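You operate a simulated robot arm through the tools that you are given. There is no shell and no other tool. Be economical: measure what you need, move in short steps, check, and stop when the job is done.

You are at the controls of a simulated two-armed robot. One attempt, no reset.

JOB
Take the napkin from the worktop under the window and hang it over the handle of the oven door.

It is judged by the outcome, as a careful person would: the job done as asked, and still so three seconds after it is handed in. It fails if anything else is knocked over, pushed out of place, dropped, spilled or broken. Flat cloth is picked up by pressing the open fingertips on it (5 to 10 N) and closing them slowly along it; thin cloth reads only 2 to 8 mm in the jaws.

ROBOT AND FRAMES
Two 6-joint arms with two-finger grippers on one trunk, on a base that drives. Base frame: it is fixed to the floor where the robot stands at the start and does not move with it; the origin is under the middle of the robot, x ahead of it, y to its left, z up; the surface under the hand at the start is at about z = 860. Readings come in mm, rad, newtons and seconds.
The left shoulder is at the start at [70, 176, 1112], the right one opposite. With the tool pointing down near the work surface each hand reaches from about 480 to 800 mm from the robot's upright axis, wherever it stands, measured 20 degrees to its own side. Payload 2.45 kg a hand.
Tool frame (each hand has its own): the origin (TCP) lies between the finger pads and is the grasp point; the fingertips stand 26 mm ahead of it; z points along the fingers, y is the line along which they close. The gripper opens to 96 mm. The gripper's body begins 69 mm behind the TCP.
Orientation is that of the tool frame in the base frame, as [roll, pitch, yaw] about the fixed x, y, z axes, in that order (R = Rz(yaw) Ry(pitch) Rx(roll)). With the fingers straight down and closing along the base's y, the tool's x points along the base's -x, its y along +y and its z along -z.

CONTROLS
- The arms move only by the tool jog_arm. It takes "left_series", "right_series" or both (then of equal length, played together; a hand with none holds still); each is one flat list of numbers, 7 for each row, row after row: the shift along the tool's x, y, z in units of 50 mm (1.0 is 50 mm), then the turn, a rotation vector about the tool's x, y, z in units of 8 degrees (1.0 is 8 degrees), then the opening, from 0 (shut) to 1 (fully open). In form: [x, y, z, ax, ay, az, jaw, x, y, z, ax, ay, az, jaw, ...]. A call has 1 to 10 rows; each row shifts and turns the commanded pose from where the row before left it, along the tool's axes as they then stand. A call with a number of a shift or a turn outside -1 to 1 is refused whole. A row lasts 0.2 s, in which the tool goes at most 50 mm and 0.15 rad; a call with a longer step from one row to the next is refused whole, and so is a gripper value outside its range. Where a pose cannot be reached the arm comes as near as it can. A force on the tool above 40 N (or 10 N above the force at the start of the call, whichever is more), or a blocked arm, ends the call early, and 0.2 s more pass. The fingers move at their own pace and stop on an object; they squeeze with about 41 N. The grip force told is the motor's: it shows also when the fingers shut on nothing. Time passes only in rows, and 0.2 s behind the last, so rows that do not move let the fingers close. It gives the time, the measured TCP pose, the force on the tool (base axes), the opening and the grip force at its end, in the units of the frame above (readings bear some noise), with the torque about the TCP (base axes, N m) and any sound that the robot's microphone picked up.
- Cameras (640 x 400 px; columns grow to the right, rows downward): "scene" is now at [133.6, -0.6, 1422.2]; the picture's right is [-0.04, -1.00, 0.00], its down [-0.67, 0.03, -0.75] and it looks along [0.75, -0.03, -0.67] (base axes); focal length 252 px, centre (320, 200). "left" rides on the left gripper at [82, -3, -98] in its tool frame; the picture's right is [0.04, 1.00, 0.00], its down [-0.73, 0.03, -0.68] and it looks along [-0.68, 0.03, 0.73] (tool axes); focal length 256 px, centre (320, 200). "right" rides on the right gripper at [82, 3, -98] in its tool frame; the picture's right is [-0.04, 1.00, 0.00], its down [-0.73, -0.03, -0.68] and it looks along [-0.68, -0.03, 0.73] (tool axes); focal length 256 px, centre (320, 200). There is no depth. A picture from a camera that has moved, and an enlarged one, comes with that camera's place and axes in the base frame and with its lens.
- grab_frame(camera): a new picture of that camera. It takes no simulated time.
- lift_body(by): slides the trunk up (or, below 0, down) by that many mm; the arms and the scene camera ride with it, the base frame stays. It gives what a move gives, with no picture.
- drive_base(legs): drives the robot by 1 to 6 legs, each [ahead, left, turn to the left] in mm, mm and rad, along the robot's own axes; the way and the turn of a leg run together, so that a leg with both is an arc; at most 1500 mm and 3.142 rad a leg. The arms and the cameras ride along, it lands a little off, and it stops where it bumps. It gives what a move gives.
- turn_head(pan, tilt): turns the head with the scene camera to pan (to the left, within 1.501 rad either way) and tilt (down, from -0.506 to 1.204), counted from straight ahead of the robot. It gives what a move gives.
- zoom(camera, box): a new picture of the part [left, top, right, bottom] of that camera's present view, enlarged. It takes no simulated time.
- finish_job(): hands the job in; it is judged then, once.

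Go step by step. Nothing tells you exact positions but the pictures and the camera data: compare them with the known pose of the tool, close in by small moves and look again before you grip or let go. The budget is 120 turns and 108 pictures, counting those below and the enlarged ones. Unless the task says otherwise, let go and move clear before handing in, and close with one line.

The tools are called after "Emit:" as a command line: name --argument value ..., lists and objects as JSON in quotes. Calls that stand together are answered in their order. jog_arm: Moves the arms, as the interface text tells. Its arguments: {"type":"object","properties":{"left_series":{"type":"array"},"right_series":{"type":"array"}},"required":[]} The other tools are called the same way: lift_body (by) slides the trunk up or down; drive_base (legs) drives the base; turn_head (pan, tilt) turns the head that bears the scene camera; grab_frame (camera) takes a picture; zoom (camera, box) takes an enlarged picture of a part of a camera's view; finish_job () hands the job in.

At the start:

```text
clock: 0.0
left_tcp_pos: [609.0, 212.4, 1099.8]
left_ee_rot: [-3.141, 0.003, 3.141]
left_contact_force: [0.7, -0.5, 0.6]
left_moment: [-0.02, 0.02, 0.01]
left_finger_gap: 96.0
left_finger_force: 0.0
right_tcp_pos: [401.6, -233.4, 1053.0]
right_ee_rot: [-3.14, 0.0, 3.141]
right_contact_force: [-0.2, -0.6, 0.0]
right_moment: [0.02, -0.03, -0.03]
right_finger_gap: 96.0
right_finger_force: 0.0
trunk travel left (down, up): [-597.0, 243.0]
robot x, y, heading: [3.9, 1.6, -0.002]
head pan, tilt: [-0.044, 0.728]
```

scene: 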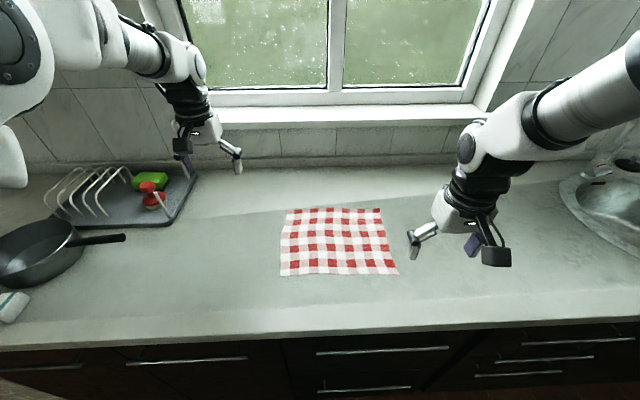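
right: 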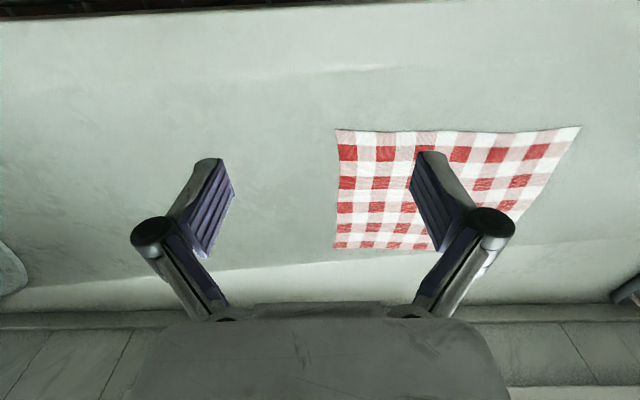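
left: 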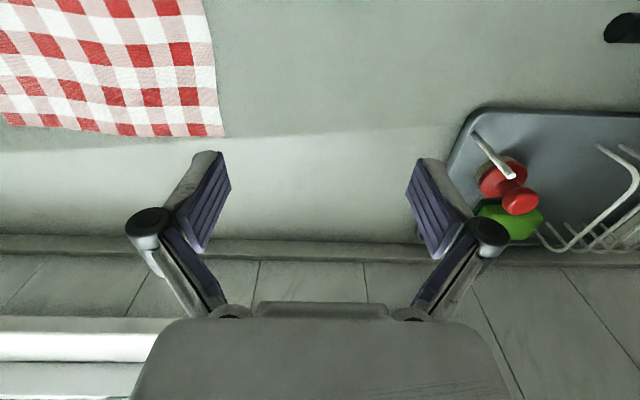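

The napkin lies flat at roughly x 478–722, y −213–86 on the worktop. Next I look around for the oven.

Emit:
turn_head --pan 1.4 --tilt 0.6

Emit:
grab_frame --camera "scene"

Emit:
turn_head --pan -1.4 --tilt 0.6

Emit:
grab_frame --camera "scene"

```text
clock: 1.6
left_tcp_pos: [608.7, 212.8, 1100.9]
left_ee_rot: [-3.14, 0.002, 3.141]
left_contact_force: [0.0, 0.6, 0.2]
left_moment: [-0.01, -0.01, 0.03]
left_finger_gap: 95.9
left_finger_force: 0.0
right_tcp_pos: [402.9, -234.8, 1052.2]
right_ee_rot: [-3.141, -0.001, -3.14]
right_contact_force: [0.4, -0.2, -0.1]
right_moment: [-0.02, -0.01, 0.01]
right_finger_gap: 96.1
right_finger_force: 0.1
trunk travel left (down, up): [-597.0, 243.0]
robot x, y, heading: [-1.2, 0.3, -0.002]
head pan, tilt: [1.4, 0.6]
```

```text
104 pictures are left
camera scene: at [65.0, 90.2, 1433.2], right [0.99, -0.17, 0.0], down [-0.1, -0.56, -0.83], along [0.14, 0.81, -0.56], focal length 252 px, centre (320, 200)
```

scene: 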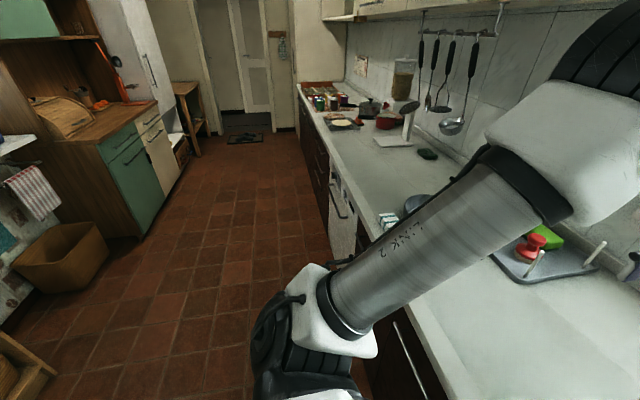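

```text
clock: 4.0
left_tcp_pos: [607.8, 213.2, 1100.0]
left_ee_rot: [-3.141, 0.001, 3.142]
left_contact_force: [-0.1, 0.1, -0.4]
left_moment: [0.01, -0.01, -0.01]
left_finger_gap: 95.9
left_finger_force: 0.1
right_tcp_pos: [401.4, -233.3, 1051.6]
right_ee_rot: [-3.137, 0.001, -3.141]
right_contact_force: [-0.8, -0.6, -0.1]
right_moment: [0.04, -0.01, 0.03]
right_finger_gap: 96.0
right_finger_force: 0.1
trunk travel left (down, up): [-597.0, 243.0]
robot x, y, heading: [-0.5, -2.2, 0.002]
head pan, tilt: [-1.4, 0.6]
```

```text
103 pictures are left
camera scene: at [65.0, -84.0, 1433.2], right [-0.99, -0.17, 0.0], down [-0.1, 0.56, -0.83], along [0.14, -0.81, -0.56], focal length 252 px, centre (320, 200)
```

scene: 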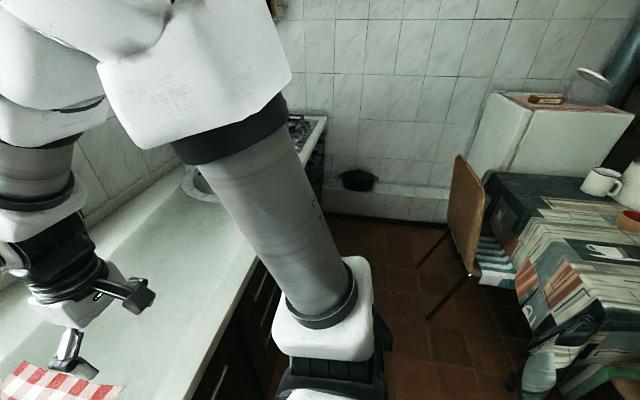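

A hob seems to be at the right end of the worktop, and there is a white appliance along the left run. I zoom in on both.

Emit:
zoom --camera "scene" --box '[260, 80, 420, 180]'

Emit:
turn_head --pan 1.4 --tilt 0.6

Emit:
zoom --camera "scene" --box '[280, 90, 440, 290]'

Emit:
zoom --camera "scene" --box '[0, 60, 200, 330]'

```text
4.00 times, centred on (340, 130) of scene
camera zoom: at [65.0, -84.0, 1433.2], right [-0.99, -0.17, 0.0], down [-0.1, 0.56, -0.83], along [0.14, -0.81, -0.56], focal length 1008 px, centre (240, 480)
```

zoom: 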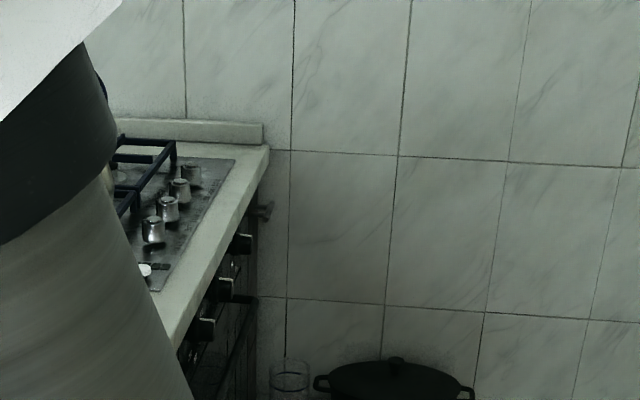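

```text
clock: 6.5
left_tcp_pos: [608.8, 212.6, 1099.9]
left_ee_rot: [3.141, 0.002, 3.141]
left_contact_force: [0.7, 0.3, -0.5]
left_moment: [0.02, -0.02, 0.0]
left_finger_gap: 95.7
left_finger_force: 0.0
right_tcp_pos: [401.1, -234.9, 1052.8]
right_ee_rot: [-3.14, 0.002, -3.141]
right_contact_force: [-0.1, 0.4, -0.2]
right_moment: [0.02, -0.02, 0.0]
right_finger_gap: 95.9
right_finger_force: 0.1
trunk travel left (down, up): [-597.0, 243.0]
robot x, y, heading: [4.6, -0.3, 0.003]
head pan, tilt: [1.4, 0.6]
```

```text
2.00 times, centred on (360, 190) of scene
camera zoom: at [65.0, 90.2, 1433.2], right [0.99, -0.17, 0.0], down [-0.1, -0.56, -0.83], along [0.14, 0.81, -0.56], focal length 504 px, centre (240, 220)
```

zoom: 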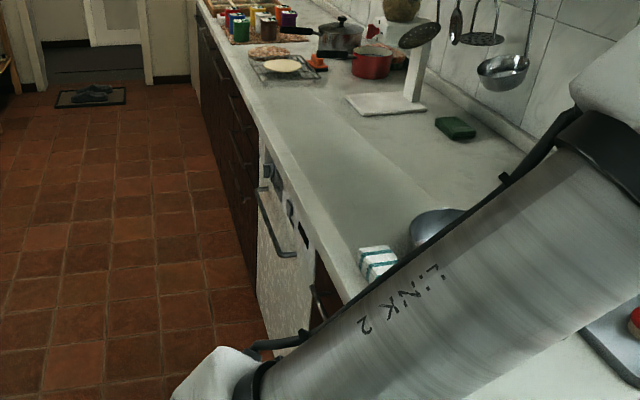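

```text
1.48 times, centred on (100, 195) of scene
camera zoom: at [65.0, 90.2, 1433.2], right [0.99, -0.17, 0.0], down [-0.1, -0.56, -0.83], along [0.14, 0.81, -0.56], focal length 373 px, centre (646, 207)
```

zoom: 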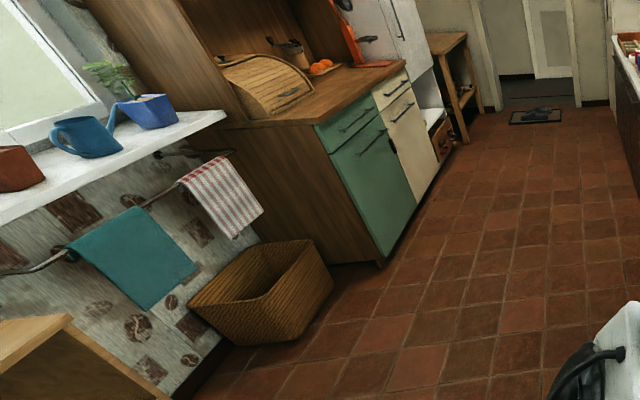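

The right end has a hob with knobs below it, so the oven is probably there, while the left appliance looks like a dishwasher. I back off a little to see the oven front properly.

Emit:
drive_base --legs '[[-450, 0, 0], [0, 0, -0.7]]'

Emit:
turn_head --pan 0.0 --tilt 0.5

Emit:
grab_frame --camera "scene"

```text
clock: 11.1
left_tcp_pos: [148.9, -235.0, 1100.7]
left_ee_rot: [-3.141, 0.001, 2.431]
left_contact_force: [0.4, 0.3, 0.3]
left_moment: [0.0, -0.01, 0.0]
left_finger_gap: 95.9
left_finger_force: 0.1
right_tcp_pos: [-298.4, -438.6, 1053.1]
right_ee_rot: [-3.14, 0.001, 2.431]
right_contact_force: [0.8, 0.9, -0.3]
right_moment: [-0.05, -0.04, 0.0]
right_finger_gap: 96.2
right_finger_force: 0.0
trunk travel left (down, up): [-597.0, 243.0]
robot x, y, heading: [-450.9, -2.5, -0.708]
head pan, tilt: [1.4, 0.6]
```

```text
clock: 12.6
left_tcp_pos: [150.4, -234.5, 1099.6]
left_ee_rot: [3.141, 0.002, 2.431]
left_contact_force: [-0.4, 0.2, 0.4]
left_moment: [-0.01, 0.03, -0.04]
left_finger_gap: 96.1
left_finger_force: 0.0
right_tcp_pos: [-298.4, -439.1, 1052.8]
right_ee_rot: [3.141, 0.0, 2.432]
right_contact_force: [-0.3, 0.4, 0.8]
right_moment: [0.03, -0.01, 0.04]
right_finger_gap: 96.0
right_finger_force: 0.1
trunk travel left (down, up): [-597.0, 243.0]
robot x, y, heading: [-449.7, 2.0, -0.706]
head pan, tilt: [0.0, 0.499]
```

```text
99 pictures are left
camera scene: at [-343.5, -87.9, 1442.3], right [-0.65, -0.76, 0.0], down [-0.36, 0.31, -0.88], along [0.67, -0.57, -0.48], focal length 252 px, centre (320, 200)
```

scene: 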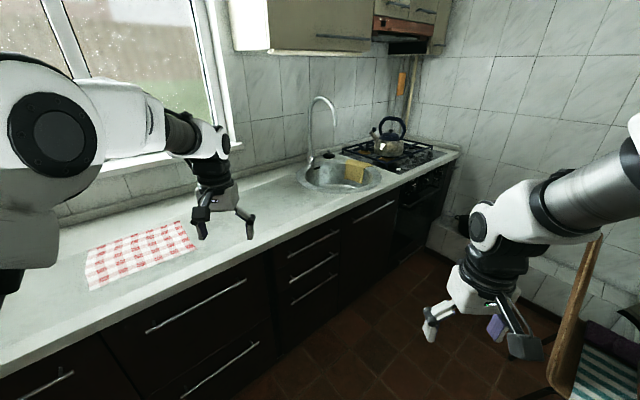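

Emit:
zoom --camera "scene" --box '[340, 120, 500, 270]'

```text
2.67 times, centred on (420, 195) of scene
camera zoom: at [-343.5, -87.9, 1442.3], right [-0.65, -0.76, 0.0], down [-0.36, 0.31, -0.88], along [0.67, -0.57, -0.48], focal length 672 px, centre (53, 213)
```

zoom: 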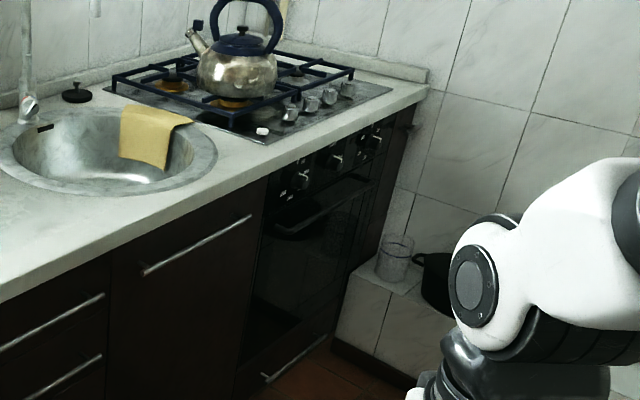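

The oven handle is a black bar at about x 310, z 690, y −1300 to −1750, under the hob; a chair stands behind that spot. I look more closely at the chair and floor space.

Emit:
turn_head --pan -0.5 --tilt 0.6

Emit:
grab_frame --camera "scene"

```text
clock: 13.6
left_tcp_pos: [149.9, -233.8, 1100.4]
left_ee_rot: [3.14, 0.001, 2.431]
left_contact_force: [0.0, -0.4, -0.6]
left_moment: [0.02, 0.0, 0.0]
left_finger_gap: 96.0
left_finger_force: 0.1
right_tcp_pos: [-298.1, -437.9, 1053.4]
right_ee_rot: [-3.141, 0.0, 2.432]
right_contact_force: [-0.3, -0.9, -1.0]
right_moment: [0.01, 0.0, 0.01]
right_finger_gap: 96.1
right_finger_force: 0.1
trunk travel left (down, up): [-597.0, 243.0]
robot x, y, heading: [-450.3, 1.3, -0.711]
head pan, tilt: [-0.499, 0.6]
```

```text
97 pictures are left
camera scene: at [-381.2, -111.3, 1433.2], right [-0.93, -0.35, 0.0], down [-0.2, 0.53, -0.83], along [0.29, -0.77, -0.56], focal length 252 px, centre (320, 200)
```

scene: 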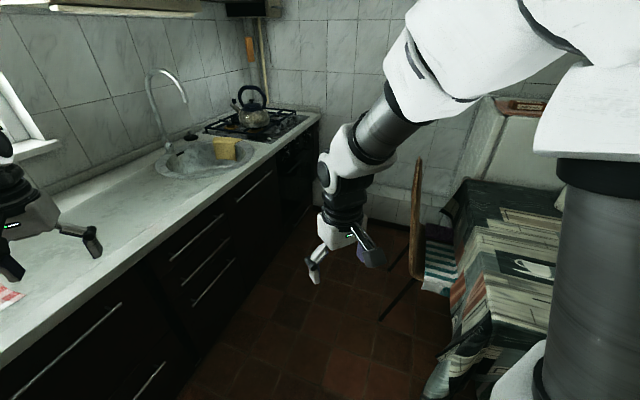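

The chair stays behind x ≈ −420, so there's a corridor along the counter. I move closer to inspect the oven handle.

Emit:
drive_base --legs '[[716, -373, 0], [0, 0, -0.2]]'

Emit:
turn_head --pan 0.0 --tilt 0.75

Emit:
grab_frame --camera "scene"

```text
clock: 18.6
left_tcp_pos: [403.5, -1091.0, 1100.1]
left_ee_rot: [3.141, 0.0, 2.238]
left_contact_force: [0.0, -0.4, 0.8]
left_moment: [0.0, 0.03, 0.0]
left_finger_gap: 95.9
left_finger_force: 0.0
right_tcp_pos: [-76.0, -1206.8, 1052.8]
right_ee_rot: [-3.14, 0.001, 2.237]
right_contact_force: [0.6, -0.2, 0.1]
right_moment: [0.01, 0.02, -0.03]
right_finger_gap: 96.1
right_finger_force: 0.1
trunk travel left (down, up): [-597.0, 243.0]
robot x, y, heading: [-141.8, -744.4, -0.904]
head pan, tilt: [-0.499, 0.6]
```

```text
clock: 19.6
left_tcp_pos: [403.9, -1090.3, 1100.4]
left_ee_rot: [3.141, 0.002, 2.238]
left_contact_force: [0.5, -0.3, 0.2]
left_moment: [-0.03, 0.02, -0.01]
left_finger_gap: 96.2
left_finger_force: 0.1
right_tcp_pos: [-76.2, -1205.5, 1052.1]
right_ee_rot: [-3.139, 0.0, 2.237]
right_contact_force: [0.2, 0.1, -0.6]
right_moment: [-0.01, 0.0, -0.01]
right_finger_gap: 96.1
right_finger_force: 0.0
trunk travel left (down, up): [-597.0, 243.0]
robot x, y, heading: [-141.9, -741.8, -0.906]
head pan, tilt: [0.0, 0.75]
```

```text
96 pictures are left
camera scene: at [-58.6, -845.5, 1420.3], right [-0.79, -0.62, 0.0], down [-0.42, 0.54, -0.73], along [0.45, -0.58, -0.68], focal length 252 px, centre (320, 200)
```

scene: 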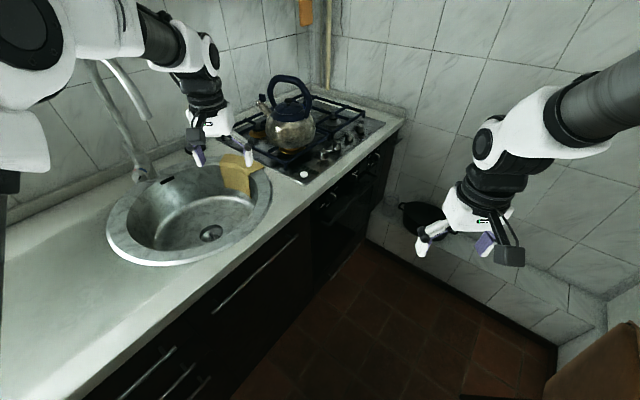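

Emit:
zoom --camera "scene" --box '[290, 130, 410, 260]'

Emit:
grab_frame --camera "right"

```text
3.08 times, centred on (350, 195) of scene
camera zoom: at [-58.6, -845.5, 1420.3], right [-0.79, -0.62, 0.0], down [-0.42, 0.54, -0.73], along [0.45, -0.58, -0.68], focal length 776 px, centre (228, 215)
```

zoom: 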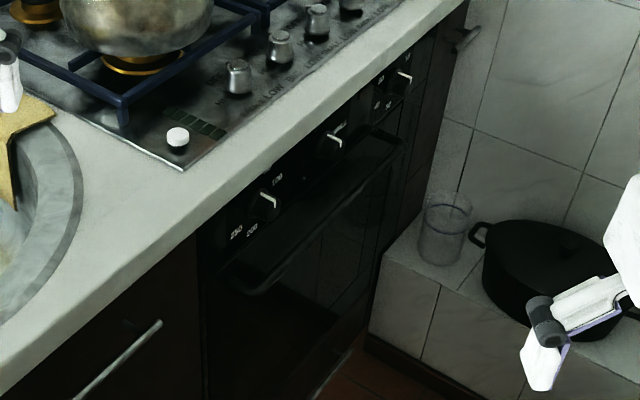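

```text
94 pictures are left
camera right: at [-123.5, -1138.1, 1151.1], right [0.81, 0.59, 0.0], down [0.43, -0.59, 0.68], along [0.4, -0.55, -0.73], focal length 256 px, centre (320, 200)
```

right: 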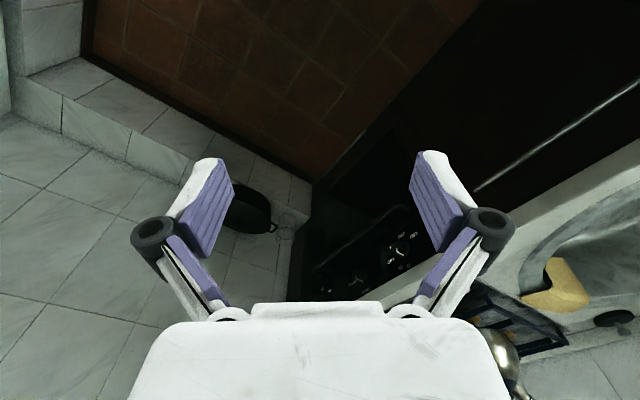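

I'll use the right wrist camera to inspect the handle from the front.

Emit:
jog_arm --right_series '[-0.615, -0.16, 0.667, 0, 0, 0, 1, -0.615, -0.16, 0.667, 0, 0, 0, 1, -0.615, -0.16, 0.667, 0, 0, 0, 1, -0.615, -0.16, 0.667, 0, 0, 0, 1, -0.615, -0.16, 0.667, 0, 0, 0, 1, -0.615, -0.16, 0.667, 0, 0, 0, 1]'

Emit:
jog_arm --right_series '[0, 0, 0, 0, 0, -0.93, 1, 0, 0, 0, 0, 0, -0.93, 1, 0, 0, 0, 0, 0, -0.93, 1, 0, 0, 0, 0, 0, -0.93, 1, 0, 0, 0, 0, 0, -0.93, 1, 0, 0, 0, 0, 0, -0.93, 1, 0, 0, 0, 0, 0, -0.93, 1]'

Emit:
grab_frame --camera "right"

```text
clock: 21.0
left_tcp_pos: [403.1, -1093.7, 1099.1]
left_ee_rot: [-3.141, 0.001, 2.238]
left_contact_force: [-0.4, 0.0, -0.9]
left_moment: [0.01, 0.0, -0.02]
left_finger_gap: 95.9
left_finger_force: 0.2
right_tcp_pos: [0.2, -1381.8, 849.9]
right_ee_rot: [3.141, -0.003, 2.237]
right_contact_force: [0.1, -0.2, -0.9]
right_moment: [0.04, -0.02, -0.02]
right_finger_gap: 96.1
right_finger_force: 0.0
trunk travel left (down, up): [-597.0, 243.0]
robot x, y, heading: [-139.1, -742.8, -0.903]
head pan, tilt: [0.0, 0.75]
```

```text
clock: 22.6
left_tcp_pos: [402.8, -1092.0, 1101.0]
left_ee_rot: [-3.14, 0.002, 2.237]
left_contact_force: [0.0, 0.1, -1.6]
left_moment: [-0.01, 0.01, 0.02]
left_finger_gap: 95.9
left_finger_force: 0.0
right_tcp_pos: [-0.5, -1380.3, 852.2]
right_ee_rot: [3.141, 0.0, -3.133]
right_contact_force: [0.4, -0.1, -0.3]
right_moment: [0.03, -0.04, -0.01]
right_finger_gap: 95.9
right_finger_force: 0.0
trunk travel left (down, up): [-597.0, 243.0]
robot x, y, heading: [-139.2, -740.8, -0.9]
head pan, tilt: [0.0, 0.75]
```

```text
93 pictures are left
camera right: at [-80.9, -1376.8, 950.9], right [0.03, 1.0, 0.0], down [0.73, -0.02, 0.68], along [0.68, -0.02, -0.74], focal length 256 px, centre (320, 200)
```

right: 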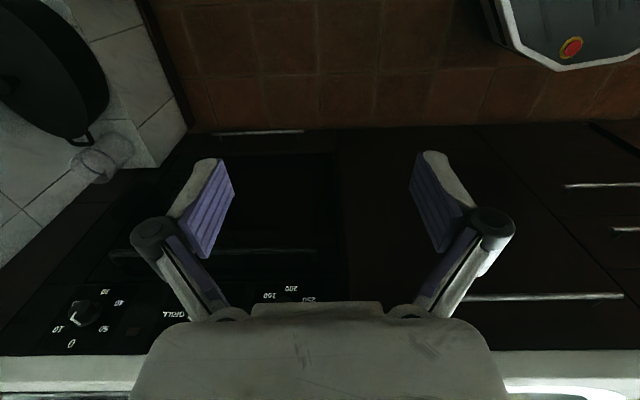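

Emit:
jog_arm --right_series '[0, 0, 0.8, 0, 0, 0, 1, 0, 0, 0.8, 0, 0, 0, 1, 0, 0, 0, 0, -1, 0, 1, 0, 0, 0, 0, -1, 0, 1, 0, 0, 0, 0, -1, 0, 1, 0, 0, 0, 0, -1, 0, 1, 0, 0, 0, 0, -1, 0, 1]'

Emit:
grab_frame --camera "right"

```text
clock: 24.2
left_tcp_pos: [402.6, -1092.2, 1099.8]
left_ee_rot: [3.139, 0.003, 2.238]
left_contact_force: [-0.4, 0.3, -0.2]
left_moment: [0.02, 0.0, -0.01]
left_finger_gap: 95.9
left_finger_force: 0.2
right_tcp_pos: [0.1, -1380.8, 772.9]
right_ee_rot: [-3.141, 0.699, -3.137]
right_contact_force: [1.4, -0.1, -0.1]
right_moment: [0.0, -0.02, -0.03]
right_finger_gap: 95.8
right_finger_force: 0.0
trunk travel left (down, up): [-597.0, 243.0]
robot x, y, heading: [-142.8, -742.2, -0.906]
head pan, tilt: [0.0, 0.75]
```

```text
92 pictures are left
camera right: at [-126.1, -1377.5, 794.9], right [0.03, 1.0, 0.03], down [0.12, -0.03, 0.99], along [0.99, -0.02, -0.13], focal length 256 px, centre (320, 200)
```

right: 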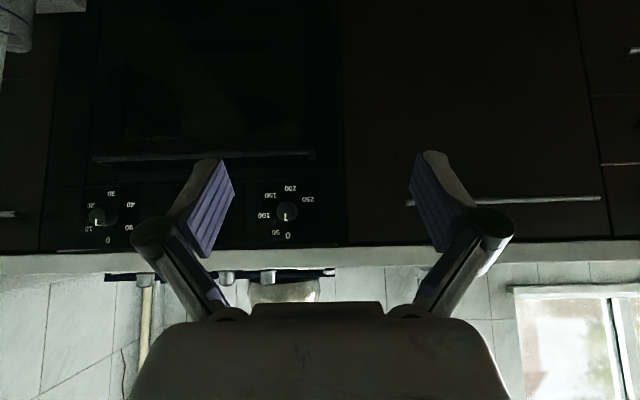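

The bar lies at x ≈ 311, z ≈ 661, y −1396 to −1790, standing about 45 mm proud of the counter edge (x ≈ 356, underside z ≈ 822), so the cloth can drop behind it from above. Now I restore the right hand and return to the napkin.

Emit:
jog_arm --right_series '[0, 0, 0, 0, 1, 0, 1, 0, 0, 0, 0, 1, 0, 1, 0, 0, 0, 0, 1, 0, 1, 0, 0, 0, 0, 1, 0, 1, 0, 0, 0, 0, 1, 0, 1, 0, 0, -0.9, 0, 0, 0, 1, 0, 0, -0.9, 0, 0, 0, 1, 0, 0, -0.9, 0, 0, 0, 1, 0, 0, -0.9, 0, 0, 0, 1, 0, 0, -0.9, 0, 0, 0, 1]'

Emit:
jog_arm --right_series '[0, 0, -0.8, 0, 0, 0.93, 1, 0, 0, 0, 0, 0, 0.93, 1, 0, 0, 0, 0, 0, 0.93, 1, 0, 0, 0, 0, 0, 0.93, 1, 0, 0, 0, 0, 0, 0.93, 1, 0, 0, 0, 0, 0, 0.93, 1, 0, 0, 0, 0, 0, 0.93, 1]'

Emit:
drive_base --legs '[[-300, 0, 0], [0, 0, 0.906], [0, 650, 0]]'

```text
clock: 26.4
left_tcp_pos: [403.7, -1089.7, 1102.1]
left_ee_rot: [-3.141, 0.002, 2.237]
left_contact_force: [-1.1, 0.8, -0.6]
left_moment: [-0.03, 0.03, -0.01]
left_finger_gap: 96.0
left_finger_force: 0.0
right_tcp_pos: [-1.5, -1378.6, 1000.0]
right_ee_rot: [-3.139, 0.0, -3.135]
right_contact_force: [0.3, 0.2, -0.3]
right_moment: [-0.05, 0.02, -0.04]
right_finger_gap: 96.2
right_finger_force: 0.1
trunk travel left (down, up): [-597.0, 243.0]
robot x, y, heading: [-137.1, -742.3, -0.905]
head pan, tilt: [0.0, 0.75]
```

```text
clock: 28.0
left_tcp_pos: [402.0, -1090.2, 1099.8]
left_ee_rot: [-3.141, 0.003, 2.238]
left_contact_force: [0.5, -0.7, -0.3]
left_moment: [0.01, -0.01, 0.01]
left_finger_gap: 95.9
left_finger_force: 0.1
right_tcp_pos: [-0.3, -1380.0, 1036.9]
right_ee_rot: [-3.14, -0.001, 2.235]
right_contact_force: [0.1, 0.1, 0.0]
right_moment: [0.02, -0.03, -0.05]
right_finger_gap: 96.0
right_finger_force: 0.1
trunk travel left (down, up): [-597.0, 243.0]
robot x, y, heading: [-142.9, -745.7, -0.907]
head pan, tilt: [0.0, 0.75]
```

```text
clock: 35.6
left_tcp_pos: [285.3, 363.7, 1100.6]
left_ee_rot: [-3.141, 0.001, 3.136]
left_contact_force: [-0.2, -0.7, 0.8]
left_moment: [-0.02, 0.0, -0.01]
left_finger_gap: 95.9
left_finger_force: 0.1
right_tcp_pos: [259.6, -133.0, 1036.9]
right_ee_rot: [-3.141, 0.001, 3.136]
right_contact_force: [1.3, 0.3, 0.4]
right_moment: [-0.01, 0.0, -0.02]
right_finger_gap: 95.9
right_finger_force: 0.1
trunk travel left (down, up): [-597.0, 243.0]
robot x, y, heading: [-323.7, 154.0, 0.002]
head pan, tilt: [0.0, 0.75]
```

Emit:
drive_base --legs '[[244, -216, -0.002]]'

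Emit:
turn_head --pan 0.0 --tilt 0.95

Emit:
grab_frame --camera "scene"

```text
clock: 37.7
left_tcp_pos: [521.3, 141.9, 1100.5]
left_ee_rot: [3.141, 0.003, 3.133]
left_contact_force: [0.7, 0.2, -0.4]
left_moment: [0.04, -0.04, 0.0]
left_finger_gap: 96.2
left_finger_force: 0.1
right_tcp_pos: [496.8, -352.0, 1037.9]
right_ee_rot: [-3.141, 0.0, 3.133]
right_contact_force: [-0.3, -0.4, 0.0]
right_moment: [0.0, 0.0, 0.02]
right_finger_gap: 96.0
right_finger_force: 0.3
trunk travel left (down, up): [-597.0, 243.0]
robot x, y, heading: [-88.1, -69.7, -0.009]
head pan, tilt: [0.0, 0.75]
```

```text
clock: 38.5
left_tcp_pos: [521.9, 143.4, 1100.8]
left_ee_rot: [3.141, 0.001, 3.133]
left_contact_force: [0.1, -0.3, -0.1]
left_moment: [-0.01, 0.0, 0.04]
left_finger_gap: 96.0
left_finger_force: 0.1
right_tcp_pos: [496.4, -352.1, 1037.3]
right_ee_rot: [-3.14, 0.0, 3.133]
right_contact_force: [0.3, -0.5, -0.3]
right_moment: [-0.01, 0.02, 0.0]
right_finger_gap: 95.7
right_finger_force: 0.0
trunk travel left (down, up): [-597.0, 243.0]
robot x, y, heading: [-88.6, -65.8, -0.009]
head pan, tilt: [0.0, 0.949]
```

```text
91 pictures are left
camera scene: at [34.3, -63.4, 1404.8], right [-0.01, -1.0, 0.0], down [-0.81, 0.01, -0.58], along [0.58, 0.0, -0.81], focal length 252 px, centre (320, 200)
```

scene: 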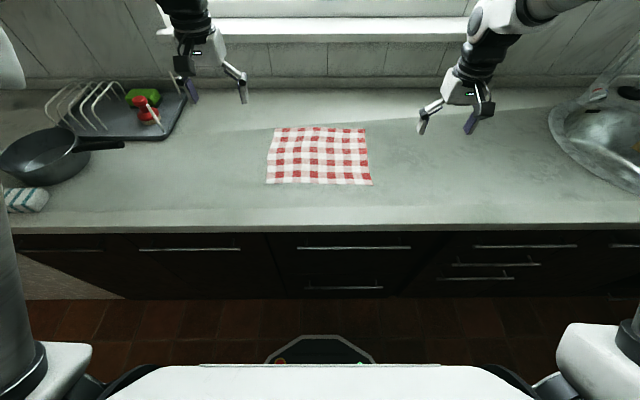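

The napkin's near corners are at (480, 87) and (475, −208). I'll take the near edge with both hands, lowering them first to just above the cloth with partly open fingers.

Emit:
jog_arm --left_series '[0.098, -0.418, 0.763, 0, 0, 0, 0.55, 0.098, -0.418, 0.763, 0, 0, 0, 0.55, 0.098, -0.418, 0.763, 0, 0, 0, 0.55, 0.098, -0.418, 0.763, 0, 0, 0, 0.55, 0.098, -0.418, 0.763, 0, 0, 0, 0.55]' --right_series '[0.014, 0.748, 0.51, 0, 0, 0, 0.55, 0.014, 0.748, 0.51, 0, 0, 0, 0.55, 0.014, 0.748, 0.51, 0, 0, 0, 0.55, 0.014, 0.748, 0.51, 0, 0, 0, 0.55, 0.014, 0.748, 0.51, 0, 0, 0, 0.55]'

Emit:
zoom --camera "scene" --box '[220, 80, 420, 210]'

Emit:
grab_frame --camera "left"

Emit:
grab_frame --camera "right"

```text
clock: 39.7
left_tcp_pos: [496.2, 37.6, 909.3]
left_ee_rot: [-3.14, 0.001, 3.135]
left_contact_force: [0.0, 0.0, 0.0]
left_moment: [-0.03, -0.02, 0.02]
left_finger_gap: 53.1
left_finger_force: 0.0
right_tcp_pos: [500.6, -170.6, 908.6]
right_ee_rot: [3.129, 0.0, 3.121]
right_contact_force: [-0.1, 1.2, 0.3]
right_moment: [0.01, 0.0, -0.03]
right_finger_gap: 52.6
right_finger_force: 0.1
trunk travel left (down, up): [-597.0, 243.0]
robot x, y, heading: [-87.4, -68.2, -0.012]
head pan, tilt: [0.0, 0.949]
```

```text
3.08 times, centred on (320, 145) of scene
camera zoom: at [35.4, -63.7, 1404.8], right [-0.01, -1.0, 0.0], down [-0.81, 0.01, -0.58], along [0.58, 0.0, -0.81], focal length 776 px, centre (320, 369)
```

zoom: 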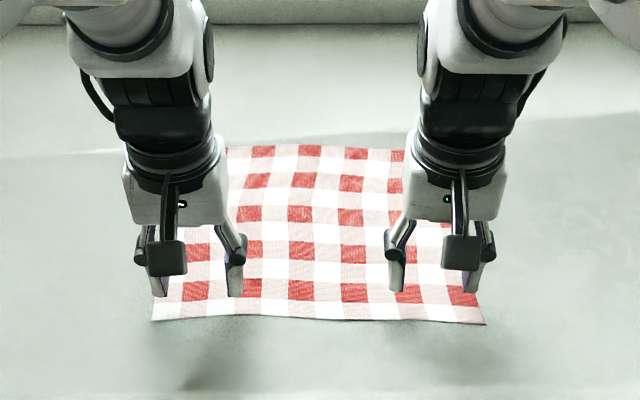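

```text
89 pictures are left
camera left: at [414.2, 35.9, 1005.8], right [-0.03, 1.0, 0.0], down [0.73, 0.03, 0.68], along [0.68, 0.02, -0.73], focal length 256 px, centre (320, 200)
```

left: 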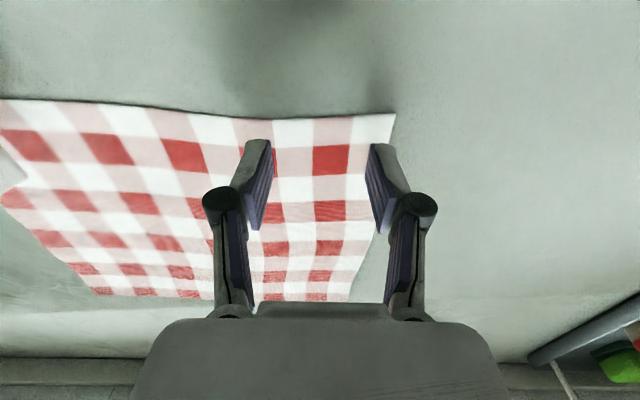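

```text
88 pictures are left
camera right: at [418.3, -165.9, 1007.9], right [0.06, 1.0, 0.01], down [0.73, -0.05, 0.68], along [0.68, -0.03, -0.73], focal length 256 px, centre (320, 200)
```

right: 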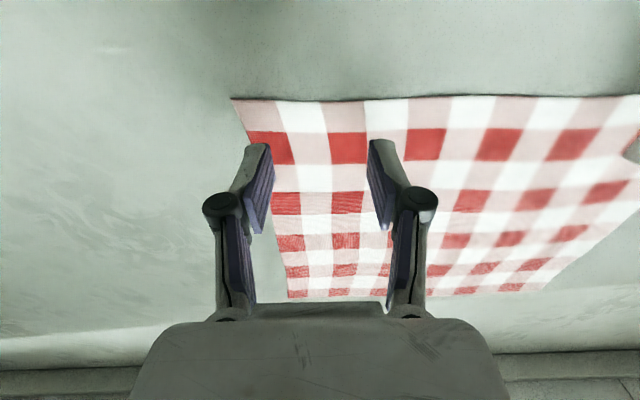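

Fingers sit over the near corners; I nudge both slightly inward and descend toward contact.

Emit:
jog_arm --left_series '[0, -0.2, 0, 0, 0, 0, 0.5, 0, 0, 0.2, 0, 0, 0, 0.5, 0, 0, 0.16, 0, 0, 0, 0.5, 0, 0, 0, 0, 0, 0, 0.5]' --right_series '[0.1, 0.24, 0, 0, 0, 0, 0.5, 0, 0, 0.2, 0, 0, 0, 0.5, 0, 0, 0.16, 0, 0, 0, 0.5, 0, 0, 0, 0, 0, 0, 0.5]'

```text
clock: 40.7
left_tcp_pos: [497.1, 29.4, 891.1]
left_ee_rot: [-3.136, 0.001, 3.137]
left_contact_force: [0.1, -0.2, -0.4]
left_moment: [0.0, 0.0, -0.01]
left_finger_gap: 48.0
left_finger_force: 0.1
right_tcp_pos: [494.6, -164.4, 895.7]
right_ee_rot: [3.112, -0.001, 3.099]
right_contact_force: [-0.6, 0.0, -0.1]
right_moment: [-0.01, 0.03, 0.02]
right_finger_gap: 47.9
right_finger_force: 0.0
trunk travel left (down, up): [-597.0, 243.0]
robot x, y, heading: [-87.4, -61.4, -0.008]
head pan, tilt: [0.0, 0.949]
```

The right arm is close to an inboard limit; I step down further and watch the forces.

Emit:
jog_arm --left_series '[0, 0, 0.06, 0, 0, 0, 0.5, 0, 0, 0.04, 0, 0, 0, 0.5]' --right_series '[0, 0, 0.1, 0, 0, 0, 0.5, 0, 0, 0.06, 0, 0, 0, 0.5]'

```text
clock: 41.3
left_tcp_pos: [497.3, 30.5, 886.5]
left_ee_rot: [-3.139, -0.002, 3.136]
left_contact_force: [0.3, 0.5, 0.6]
left_moment: [0.02, 0.02, 0.01]
left_finger_gap: 47.9
left_finger_force: 0.0
right_tcp_pos: [494.7, -163.8, 886.4]
right_ee_rot: [3.117, 0.0, 3.103]
right_contact_force: [0.1, 0.5, 0.3]
right_moment: [0.01, 0.04, 0.0]
right_finger_gap: 48.0
right_finger_force: 0.0
trunk travel left (down, up): [-597.0, 243.0]
robot x, y, heading: [-89.0, -69.0, -0.006]
head pan, tilt: [0.0, 0.949]
```

Emit:
jog_arm --left_series '[0, 0, 0.05, 0, 0, 0, 0.5, 0, 0, 0, 0, 0, 0, 0.5]' --right_series '[0, 0, 0.05, 0, 0, 0, 0.5, 0, 0, 0, 0, 0, 0, 0.5]'

```text
clock: 41.9
left_tcp_pos: [496.3, 30.2, 885.7]
left_ee_rot: [-3.14, 0.005, 3.137]
left_contact_force: [1.4, -0.4, 6.3]
left_moment: [0.1, 0.06, 0.01]
left_finger_gap: 48.6
left_finger_force: 1.2
right_tcp_pos: [493.0, -163.0, 884.1]
right_ee_rot: [3.118, -0.001, 3.103]
right_contact_force: [-0.8, 1.0, 22.7]
right_moment: [0.31, 0.07, -0.01]
right_finger_gap: 48.6
right_finger_force: 7.9
trunk travel left (down, up): [-597.0, 243.0]
robot x, y, heading: [-91.1, -63.2, -0.004]
head pan, tilt: [0.0, 0.949]
```

Emit:
jog_arm --right_series '[0, 0, -0.022, 0, 0, 0, 0.5, 0, 0, 0, 0, 0, 0, 0.5]'

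```text
clock: 42.5
left_tcp_pos: [494.0, 29.5, 886.0]
left_ee_rot: [-3.139, 0.003, 3.135]
left_contact_force: [-0.6, -1.3, 9.7]
left_moment: [-0.04, 0.08, 0.01]
left_finger_gap: 49.1
left_finger_force: 0.8
right_tcp_pos: [491.4, -163.4, 883.7]
right_ee_rot: [3.119, -0.004, 3.105]
right_contact_force: [-1.7, 3.5, 21.9]
right_moment: [0.48, 0.05, 0.02]
right_finger_gap: 49.7
right_finger_force: 7.8
trunk travel left (down, up): [-597.0, 243.0]
robot x, y, heading: [-89.1, -63.0, -0.009]
head pan, tilt: [0.0, 0.949]
```

Emit:
jog_arm --right_series '[0, 0, -0.05, 0, 0, 0, 0.5, 0, 0, 0, 0, 0, 0, 0.5]'

```text
clock: 43.1
left_tcp_pos: [495.0, 30.2, 884.9]
left_ee_rot: [-3.139, 0.004, 3.136]
left_contact_force: [-0.3, -1.2, 8.1]
left_moment: [-0.02, 0.1, -0.01]
left_finger_gap: 49.4
left_finger_force: 0.4
right_tcp_pos: [489.7, -162.1, 884.4]
right_ee_rot: [3.119, -0.008, 3.105]
right_contact_force: [-1.3, 0.9, 16.7]
right_moment: [0.3, 0.01, 0.04]
right_finger_gap: 47.4
right_finger_force: 7.2
trunk travel left (down, up): [-597.0, 243.0]
robot x, y, heading: [-88.7, -68.5, -0.008]
head pan, tilt: [0.0, 0.949]
```

Emit:
jog_arm --right_series '[-0.04, 0, -0.06, 0, 0, 0, 0.5, 0, 0, 0, 0, 0, 0, 0.5]'

```text
clock: 43.7
left_tcp_pos: [496.6, 29.1, 885.5]
left_ee_rot: [-3.141, 0.004, 3.136]
left_contact_force: [-0.7, -0.2, 5.3]
left_moment: [-0.01, 0.05, 0.0]
left_finger_gap: 47.6
left_finger_force: 0.1
right_tcp_pos: [493.2, -162.9, 887.9]
right_ee_rot: [3.117, -0.009, 3.104]
right_contact_force: [-0.1, 0.3, 0.5]
right_moment: [0.01, 0.0, 0.03]
right_finger_gap: 47.9
right_finger_force: 0.0
trunk travel left (down, up): [-597.0, 243.0]
robot x, y, heading: [-90.6, -60.9, -0.008]
head pan, tilt: [0.0, 0.949]
```

Emit:
jog_arm --right_series '[0, 0, 0.05, 0, 0, 0, 0.5, 0, 0, 0, 0, 0, 0, 0.5]'

```text
clock: 44.3
left_tcp_pos: [497.0, 28.9, 885.8]
left_ee_rot: [-3.141, 0.004, 3.136]
left_contact_force: [0.5, -0.1, 6.3]
left_moment: [0.0, 0.0, -0.03]
left_finger_gap: 47.2
left_finger_force: 0.0
right_tcp_pos: [495.3, -162.3, 887.8]
right_ee_rot: [3.118, -0.001, 3.104]
right_contact_force: [0.1, -0.7, 1.0]
right_moment: [-0.02, -0.03, 0.0]
right_finger_gap: 48.1
right_finger_force: 0.1
trunk travel left (down, up): [-597.0, 243.0]
robot x, y, heading: [-86.7, -60.6, -0.011]
head pan, tilt: [0.0, 0.949]
```

Emit:
jog_arm --right_series '[0, 0, 0.04, 0, 0, 0, 0.5, 0, 0, 0, 0, 0, 0, 0.5]'

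```text
clock: 44.9
left_tcp_pos: [496.1, 29.0, 885.2]
left_ee_rot: [-3.141, 0.003, 3.138]
left_contact_force: [0.1, 0.5, 6.2]
left_moment: [-0.02, 0.05, -0.02]
left_finger_gap: 47.6
left_finger_force: 0.1
right_tcp_pos: [495.8, -162.8, 887.6]
right_ee_rot: [3.118, 0.001, 3.105]
right_contact_force: [-0.6, 0.2, 0.4]
right_moment: [-0.02, -0.03, -0.01]
right_finger_gap: 47.8
right_finger_force: 0.0
trunk travel left (down, up): [-597.0, 243.0]
robot x, y, heading: [-86.7, -65.2, -0.009]
head pan, tilt: [0.0, 0.949]
```

Emit:
jog_arm --right_series '[0, 0, 0.04, 0, 0, 0, 0.5, 0, 0, 0, 0, 0, 0, 0.5]'

```text
clock: 45.5
left_tcp_pos: [495.9, 29.5, 885.8]
left_ee_rot: [-3.139, 0.004, 3.137]
left_contact_force: [0.5, -0.6, 5.8]
left_moment: [0.0, 0.04, 0.0]
left_finger_gap: 46.4
left_finger_force: 0.1
right_tcp_pos: [494.5, -162.8, 887.0]
right_ee_rot: [3.119, 0.0, 3.105]
right_contact_force: [1.8, 0.0, 7.5]
right_moment: [-0.24, -0.03, 0.04]
right_finger_gap: 49.5
right_finger_force: 0.6
trunk travel left (down, up): [-597.0, 243.0]
robot x, y, heading: [-87.8, -63.8, -0.005]
head pan, tilt: [0.0, 0.949]
```

Both hands press at 6–8 N; now I close slowly along the cloth.

Emit:
jog_arm --left_series '[0, 0, 0.01, 0, 0, 0, 0.45, 0, 0, 0.01, 0, 0, 0, 0.4, 0, 0, 0, 0, 0, 0, 0.34, 0, 0, 0, 0, 0, 0, 0.28, 0, 0, 0, 0, 0, 0, 0.22, 0, 0, 0, 0, 0, 0, 0.16, 0, 0, 0, 0, 0, 0, 0.1, 0, 0, 0, 0, 0, 0, 0.05, 0, 0, 0, 0, 0, 0, 0, 0, 0, 0, 0, 0, 0, 0]' --right_series '[0, 0, 0.02, 0, 0, 0, 0.45, 0, 0, 0.01, 0, 0, 0, 0.4, 0, 0, 0, 0, 0, 0, 0.34, 0, 0, 0, 0, 0, 0, 0.28, 0, 0, 0, 0, 0, 0, 0.22, 0, 0, 0, 0, 0, 0, 0.16, 0, 0, 0, 0, 0, 0, 0.1, 0, 0, 0, 0, 0, 0, 0.05, 0, 0, 0, 0, 0, 0, 0, 0, 0, 0, 0, 0, 0, 0]'

Emit:
zoom --camera "scene" --box '[220, 80, 420, 210]'

Emit:
grab_frame --camera "right"

```text
clock: 47.7
left_tcp_pos: [492.5, 28.6, 886.2]
left_ee_rot: [-3.14, 0.008, 3.137]
left_contact_force: [-1.7, -6.3, 32.7]
left_moment: [-0.19, -0.05, 0.02]
left_finger_gap: 2.1
left_finger_force: 27.0
right_tcp_pos: [491.2, -163.1, 887.1]
right_ee_rot: [3.121, 0.004, 3.105]
right_contact_force: [-1.0, 7.3, 31.4]
right_moment: [0.48, -0.17, 0.0]
right_finger_gap: 0.6
right_finger_force: 29.2
trunk travel left (down, up): [-597.0, 243.0]
robot x, y, heading: [-90.7, -67.7, -0.011]
head pan, tilt: [0.0, 0.949]
```

```text
3.08 times, centred on (320, 145) of scene
camera zoom: at [26.7, -63.5, 1405.5], right [-0.01, -1.0, 0.0], down [-0.81, 0.01, -0.59], along [0.59, 0.0, -0.81], focal length 776 px, centre (320, 369)
```

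zoom: 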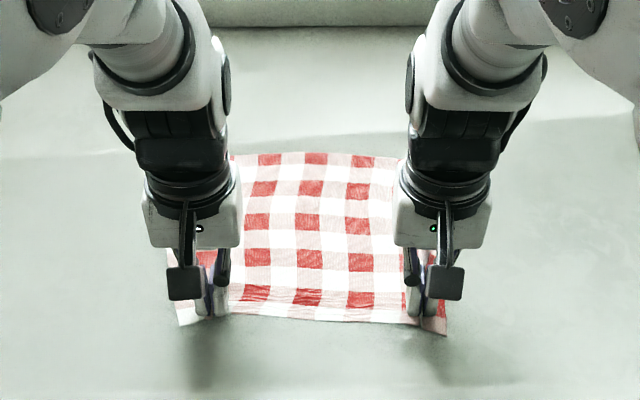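

```text
86 pictures are left
camera right: at [409.6, -158.1, 984.2], right [0.08, 1.0, 0.02], down [0.73, -0.07, 0.68], along [0.68, -0.04, -0.73], focal length 256 px, centre (320, 200)
```

right: 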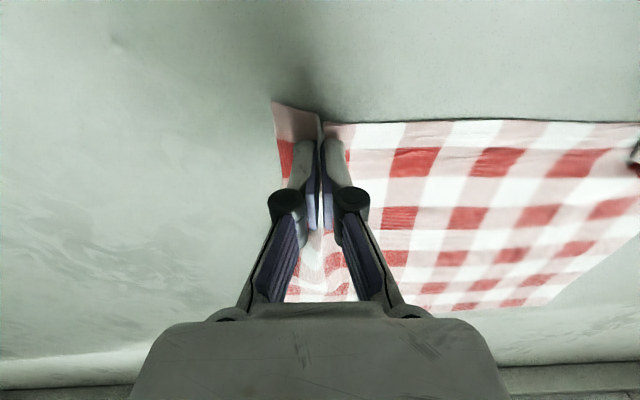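

Both jaws closed with a ridge of cloth between them (the right reads only 0.6 mm). I lift a little and check.

Emit:
jog_arm --left_series '[0, 0, -0.1, 0, 0, 0, 0, 0, 0, -0.3, 0, 0, 0, 0, 0, 0, -0.5, 0, 0, 0, 0, 0, 0, -0.5, 0, 0, 0, 0]' --right_series '[0, 0, -0.1, 0, 0, 0, 0, 0, 0, -0.3, 0, 0, 0, 0, 0, 0, -0.5, 0, 0, 0, 0, 0, 0, -0.5, 0, 0, 0, 0]'

Emit:
grab_frame --camera "right"

Emit:
grab_frame --camera "left"

```text
clock: 48.9
left_tcp_pos: [495.7, 35.4, 944.2]
left_ee_rot: [-3.117, -0.026, -3.125]
left_contact_force: [-2.0, -15.5, -4.2]
left_moment: [-0.42, 0.07, 0.07]
left_finger_gap: 1.1
left_finger_force: 30.0
right_tcp_pos: [476.1, -163.1, 896.0]
right_ee_rot: [3.112, -0.12, 3.103]
right_contact_force: [1.0, 16.5, 4.1]
right_moment: [0.48, -0.04, -0.13]
right_finger_gap: 1.9
right_finger_force: 29.8
trunk travel left (down, up): [-597.0, 243.0]
robot x, y, heading: [-89.5, -71.9, -0.01]
head pan, tilt: [0.0, 0.949]
stopped in row 4 (right hand): the arm was blocked; the commanded pose is now the measured one
```

```text
85 pictures are left
camera right: at [406.3, -158.6, 1002.6], right [0.08, 1.0, 0.02], down [0.81, -0.08, 0.59], along [0.59, -0.03, -0.81], focal length 256 px, centre (320, 200)
```

right: 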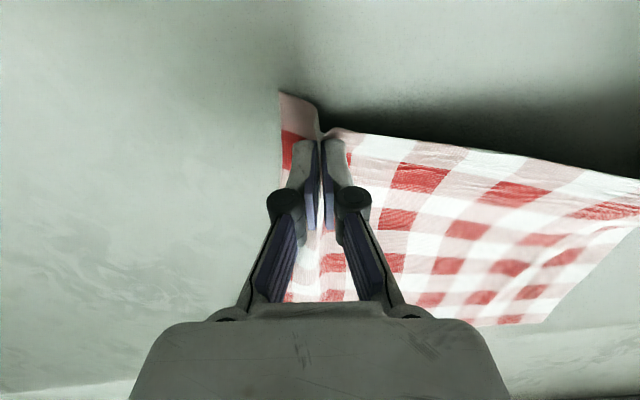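

```text
84 pictures are left
camera left: at [415.2, 34.0, 1042.4], right [-0.06, 1.0, -0.02], down [0.75, 0.06, 0.66], along [0.66, 0.02, -0.75], focal length 256 px, centre (320, 200)
```

left: 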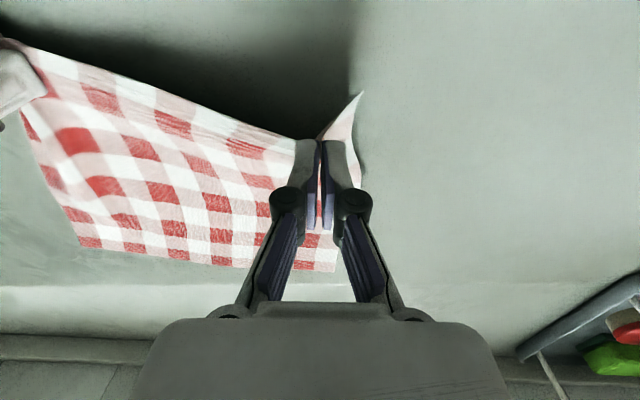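

The cloth is taut between the hands and the right arm is stuck. I relieve the tension by bringing the left hand down and inward.

Emit:
jog_arm --left_series '[0, -0.3, 0.5, 0, 0, 0, 0, 0, -0.2, 0.3, 0, 0, 0, 0, 0, 0, 0, 0, 0, 0, 0]'

```text
clock: 49.7
left_tcp_pos: [498.0, 18.7, 910.2]
left_ee_rot: [-3.095, -0.023, -3.103]
left_contact_force: [1.0, -1.8, -0.3]
left_moment: [0.0, 0.03, 0.0]
left_finger_gap: 2.3
left_finger_force: 36.7
right_tcp_pos: [474.3, -163.1, 895.9]
right_ee_rot: [3.117, -0.119, 3.105]
right_contact_force: [0.4, 1.0, 0.0]
right_moment: [0.06, -0.02, 0.01]
right_finger_gap: 1.5
right_finger_force: 30.4
trunk travel left (down, up): [-597.0, 243.0]
robot x, y, heading: [-87.3, -65.9, -0.005]
head pan, tilt: [0.0, 0.949]
```

Tension gone. I raise both hands together with the trunk.

Emit:
lift_body --by 60

Emit:
lift_body --by 175

Emit:
grab_frame --camera "scene"

```text
clock: 50.7
left_tcp_pos: [497.5, 18.0, 965.4]
left_ee_rot: [-3.099, -0.027, -3.104]
left_contact_force: [-0.2, -2.3, -0.1]
left_moment: [-0.06, -0.02, 0.03]
left_finger_gap: 2.9
left_finger_force: 29.7
right_tcp_pos: [473.7, -163.0, 955.1]
right_ee_rot: [3.116, -0.121, 3.104]
right_contact_force: [-0.4, 2.2, -0.6]
right_moment: [0.07, 0.02, -0.02]
right_finger_gap: 4.2
right_finger_force: 38.2
trunk travel left (down, up): [-657.0, 183.0]
robot x, y, heading: [-86.5, -65.1, -0.011]
head pan, tilt: [0.0, 0.949]
```

```text
clock: 52.6
left_tcp_pos: [497.6, 19.2, 1142.9]
left_ee_rot: [-3.096, -0.028, -3.103]
left_contact_force: [0.1, -0.7, 0.5]
left_moment: [-0.03, -0.01, -0.01]
left_finger_gap: 0.8
left_finger_force: 31.0
right_tcp_pos: [475.0, -162.2, 1129.3]
right_ee_rot: [3.115, -0.12, 3.104]
right_contact_force: [1.0, 1.0, 1.3]
right_moment: [0.08, -0.06, 0.01]
right_finger_gap: 3.5
right_finger_force: 30.4
trunk travel left (down, up): [-832.0, 8.0]
robot x, y, heading: [-90.3, -64.5, -0.008]
head pan, tilt: [0.0, 0.949]
```

```text
83 pictures are left
camera scene: at [34.2, -63.1, 1639.7], right [-0.01, -1.0, 0.0], down [-0.81, 0.01, -0.58], along [0.58, 0.0, -0.81], focal length 252 px, centre (320, 200)
```

scene: 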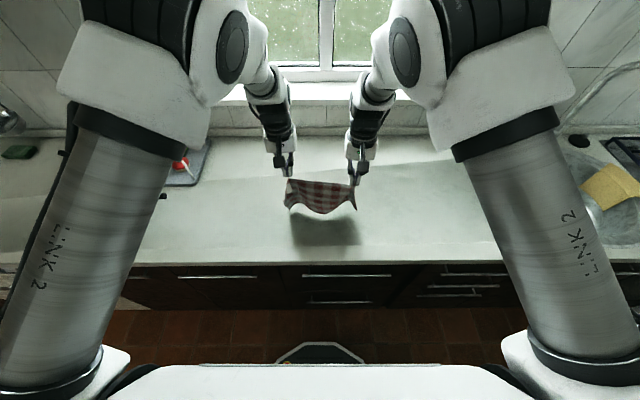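

Both hands hold the napkin as a clean curtain. Now I test pitching both tools 40° forward while in free space.

Emit:
jog_arm --left_series '[0, 0, 0, 0, -0.8, 0, 0, 0, 0, 0, 0, -0.8, 0, 0, 0, 0, 0, 0, -0.8, 0, 0, 0, 0, 0, 0, -0.8, 0, 0, 0, 0, 0, 0, -0.8, 0, 0]' --right_series '[0, 0, 0, 0, -0.6, 0, 0, 0, 0, 0, 0, -0.6, 0, 0, 0, 0, 0, 0, -0.6, 0, 0, 0, 0, 0, 0, -0.6, 0, 0, 0, 0, 0, 0, -0.6, 0, 0]'

Emit:
grab_frame --camera "scene"

```text
clock: 54.0
left_tcp_pos: [504.8, 60.2, 1099.7]
left_ee_rot: [-3.064, 0.39, -3.066]
left_contact_force: [0.4, -0.9, 0.2]
left_moment: [0.0, -0.02, -0.02]
left_finger_gap: 0.2
left_finger_force: 28.6
left hand out of reach, approached as far as the arm can: row 1, 2, 3, 4, 5
right_tcp_pos: [472.8, -198.1, 1089.9]
right_ee_rot: [3.084, 0.207, 3.049]
right_contact_force: [1.2, 0.6, -1.3]
right_moment: [0.02, 0.01, -0.01]
right_finger_gap: 5.1
right_finger_force: 39.5
right hand out of reach, approached as far as the arm can: row 2, 3, 4, 5
trunk travel left (down, up): [-832.0, 8.0]
robot x, y, heading: [-89.0, -64.2, -0.004]
head pan, tilt: [0.0, 0.949]
stopped in row 5 (left hand): the arm was blocked; the commanded pose is now the measured one
```

```text
82 pictures are left
camera scene: at [34.3, -63.0, 1639.8], right [-0.01, -1.0, 0.0], down [-0.81, 0.01, -0.58], along [0.58, 0.0, -0.81], focal length 252 px, centre (320, 200)
```

scene: 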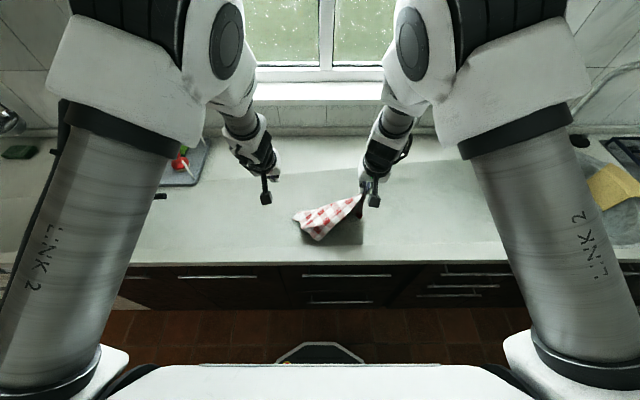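

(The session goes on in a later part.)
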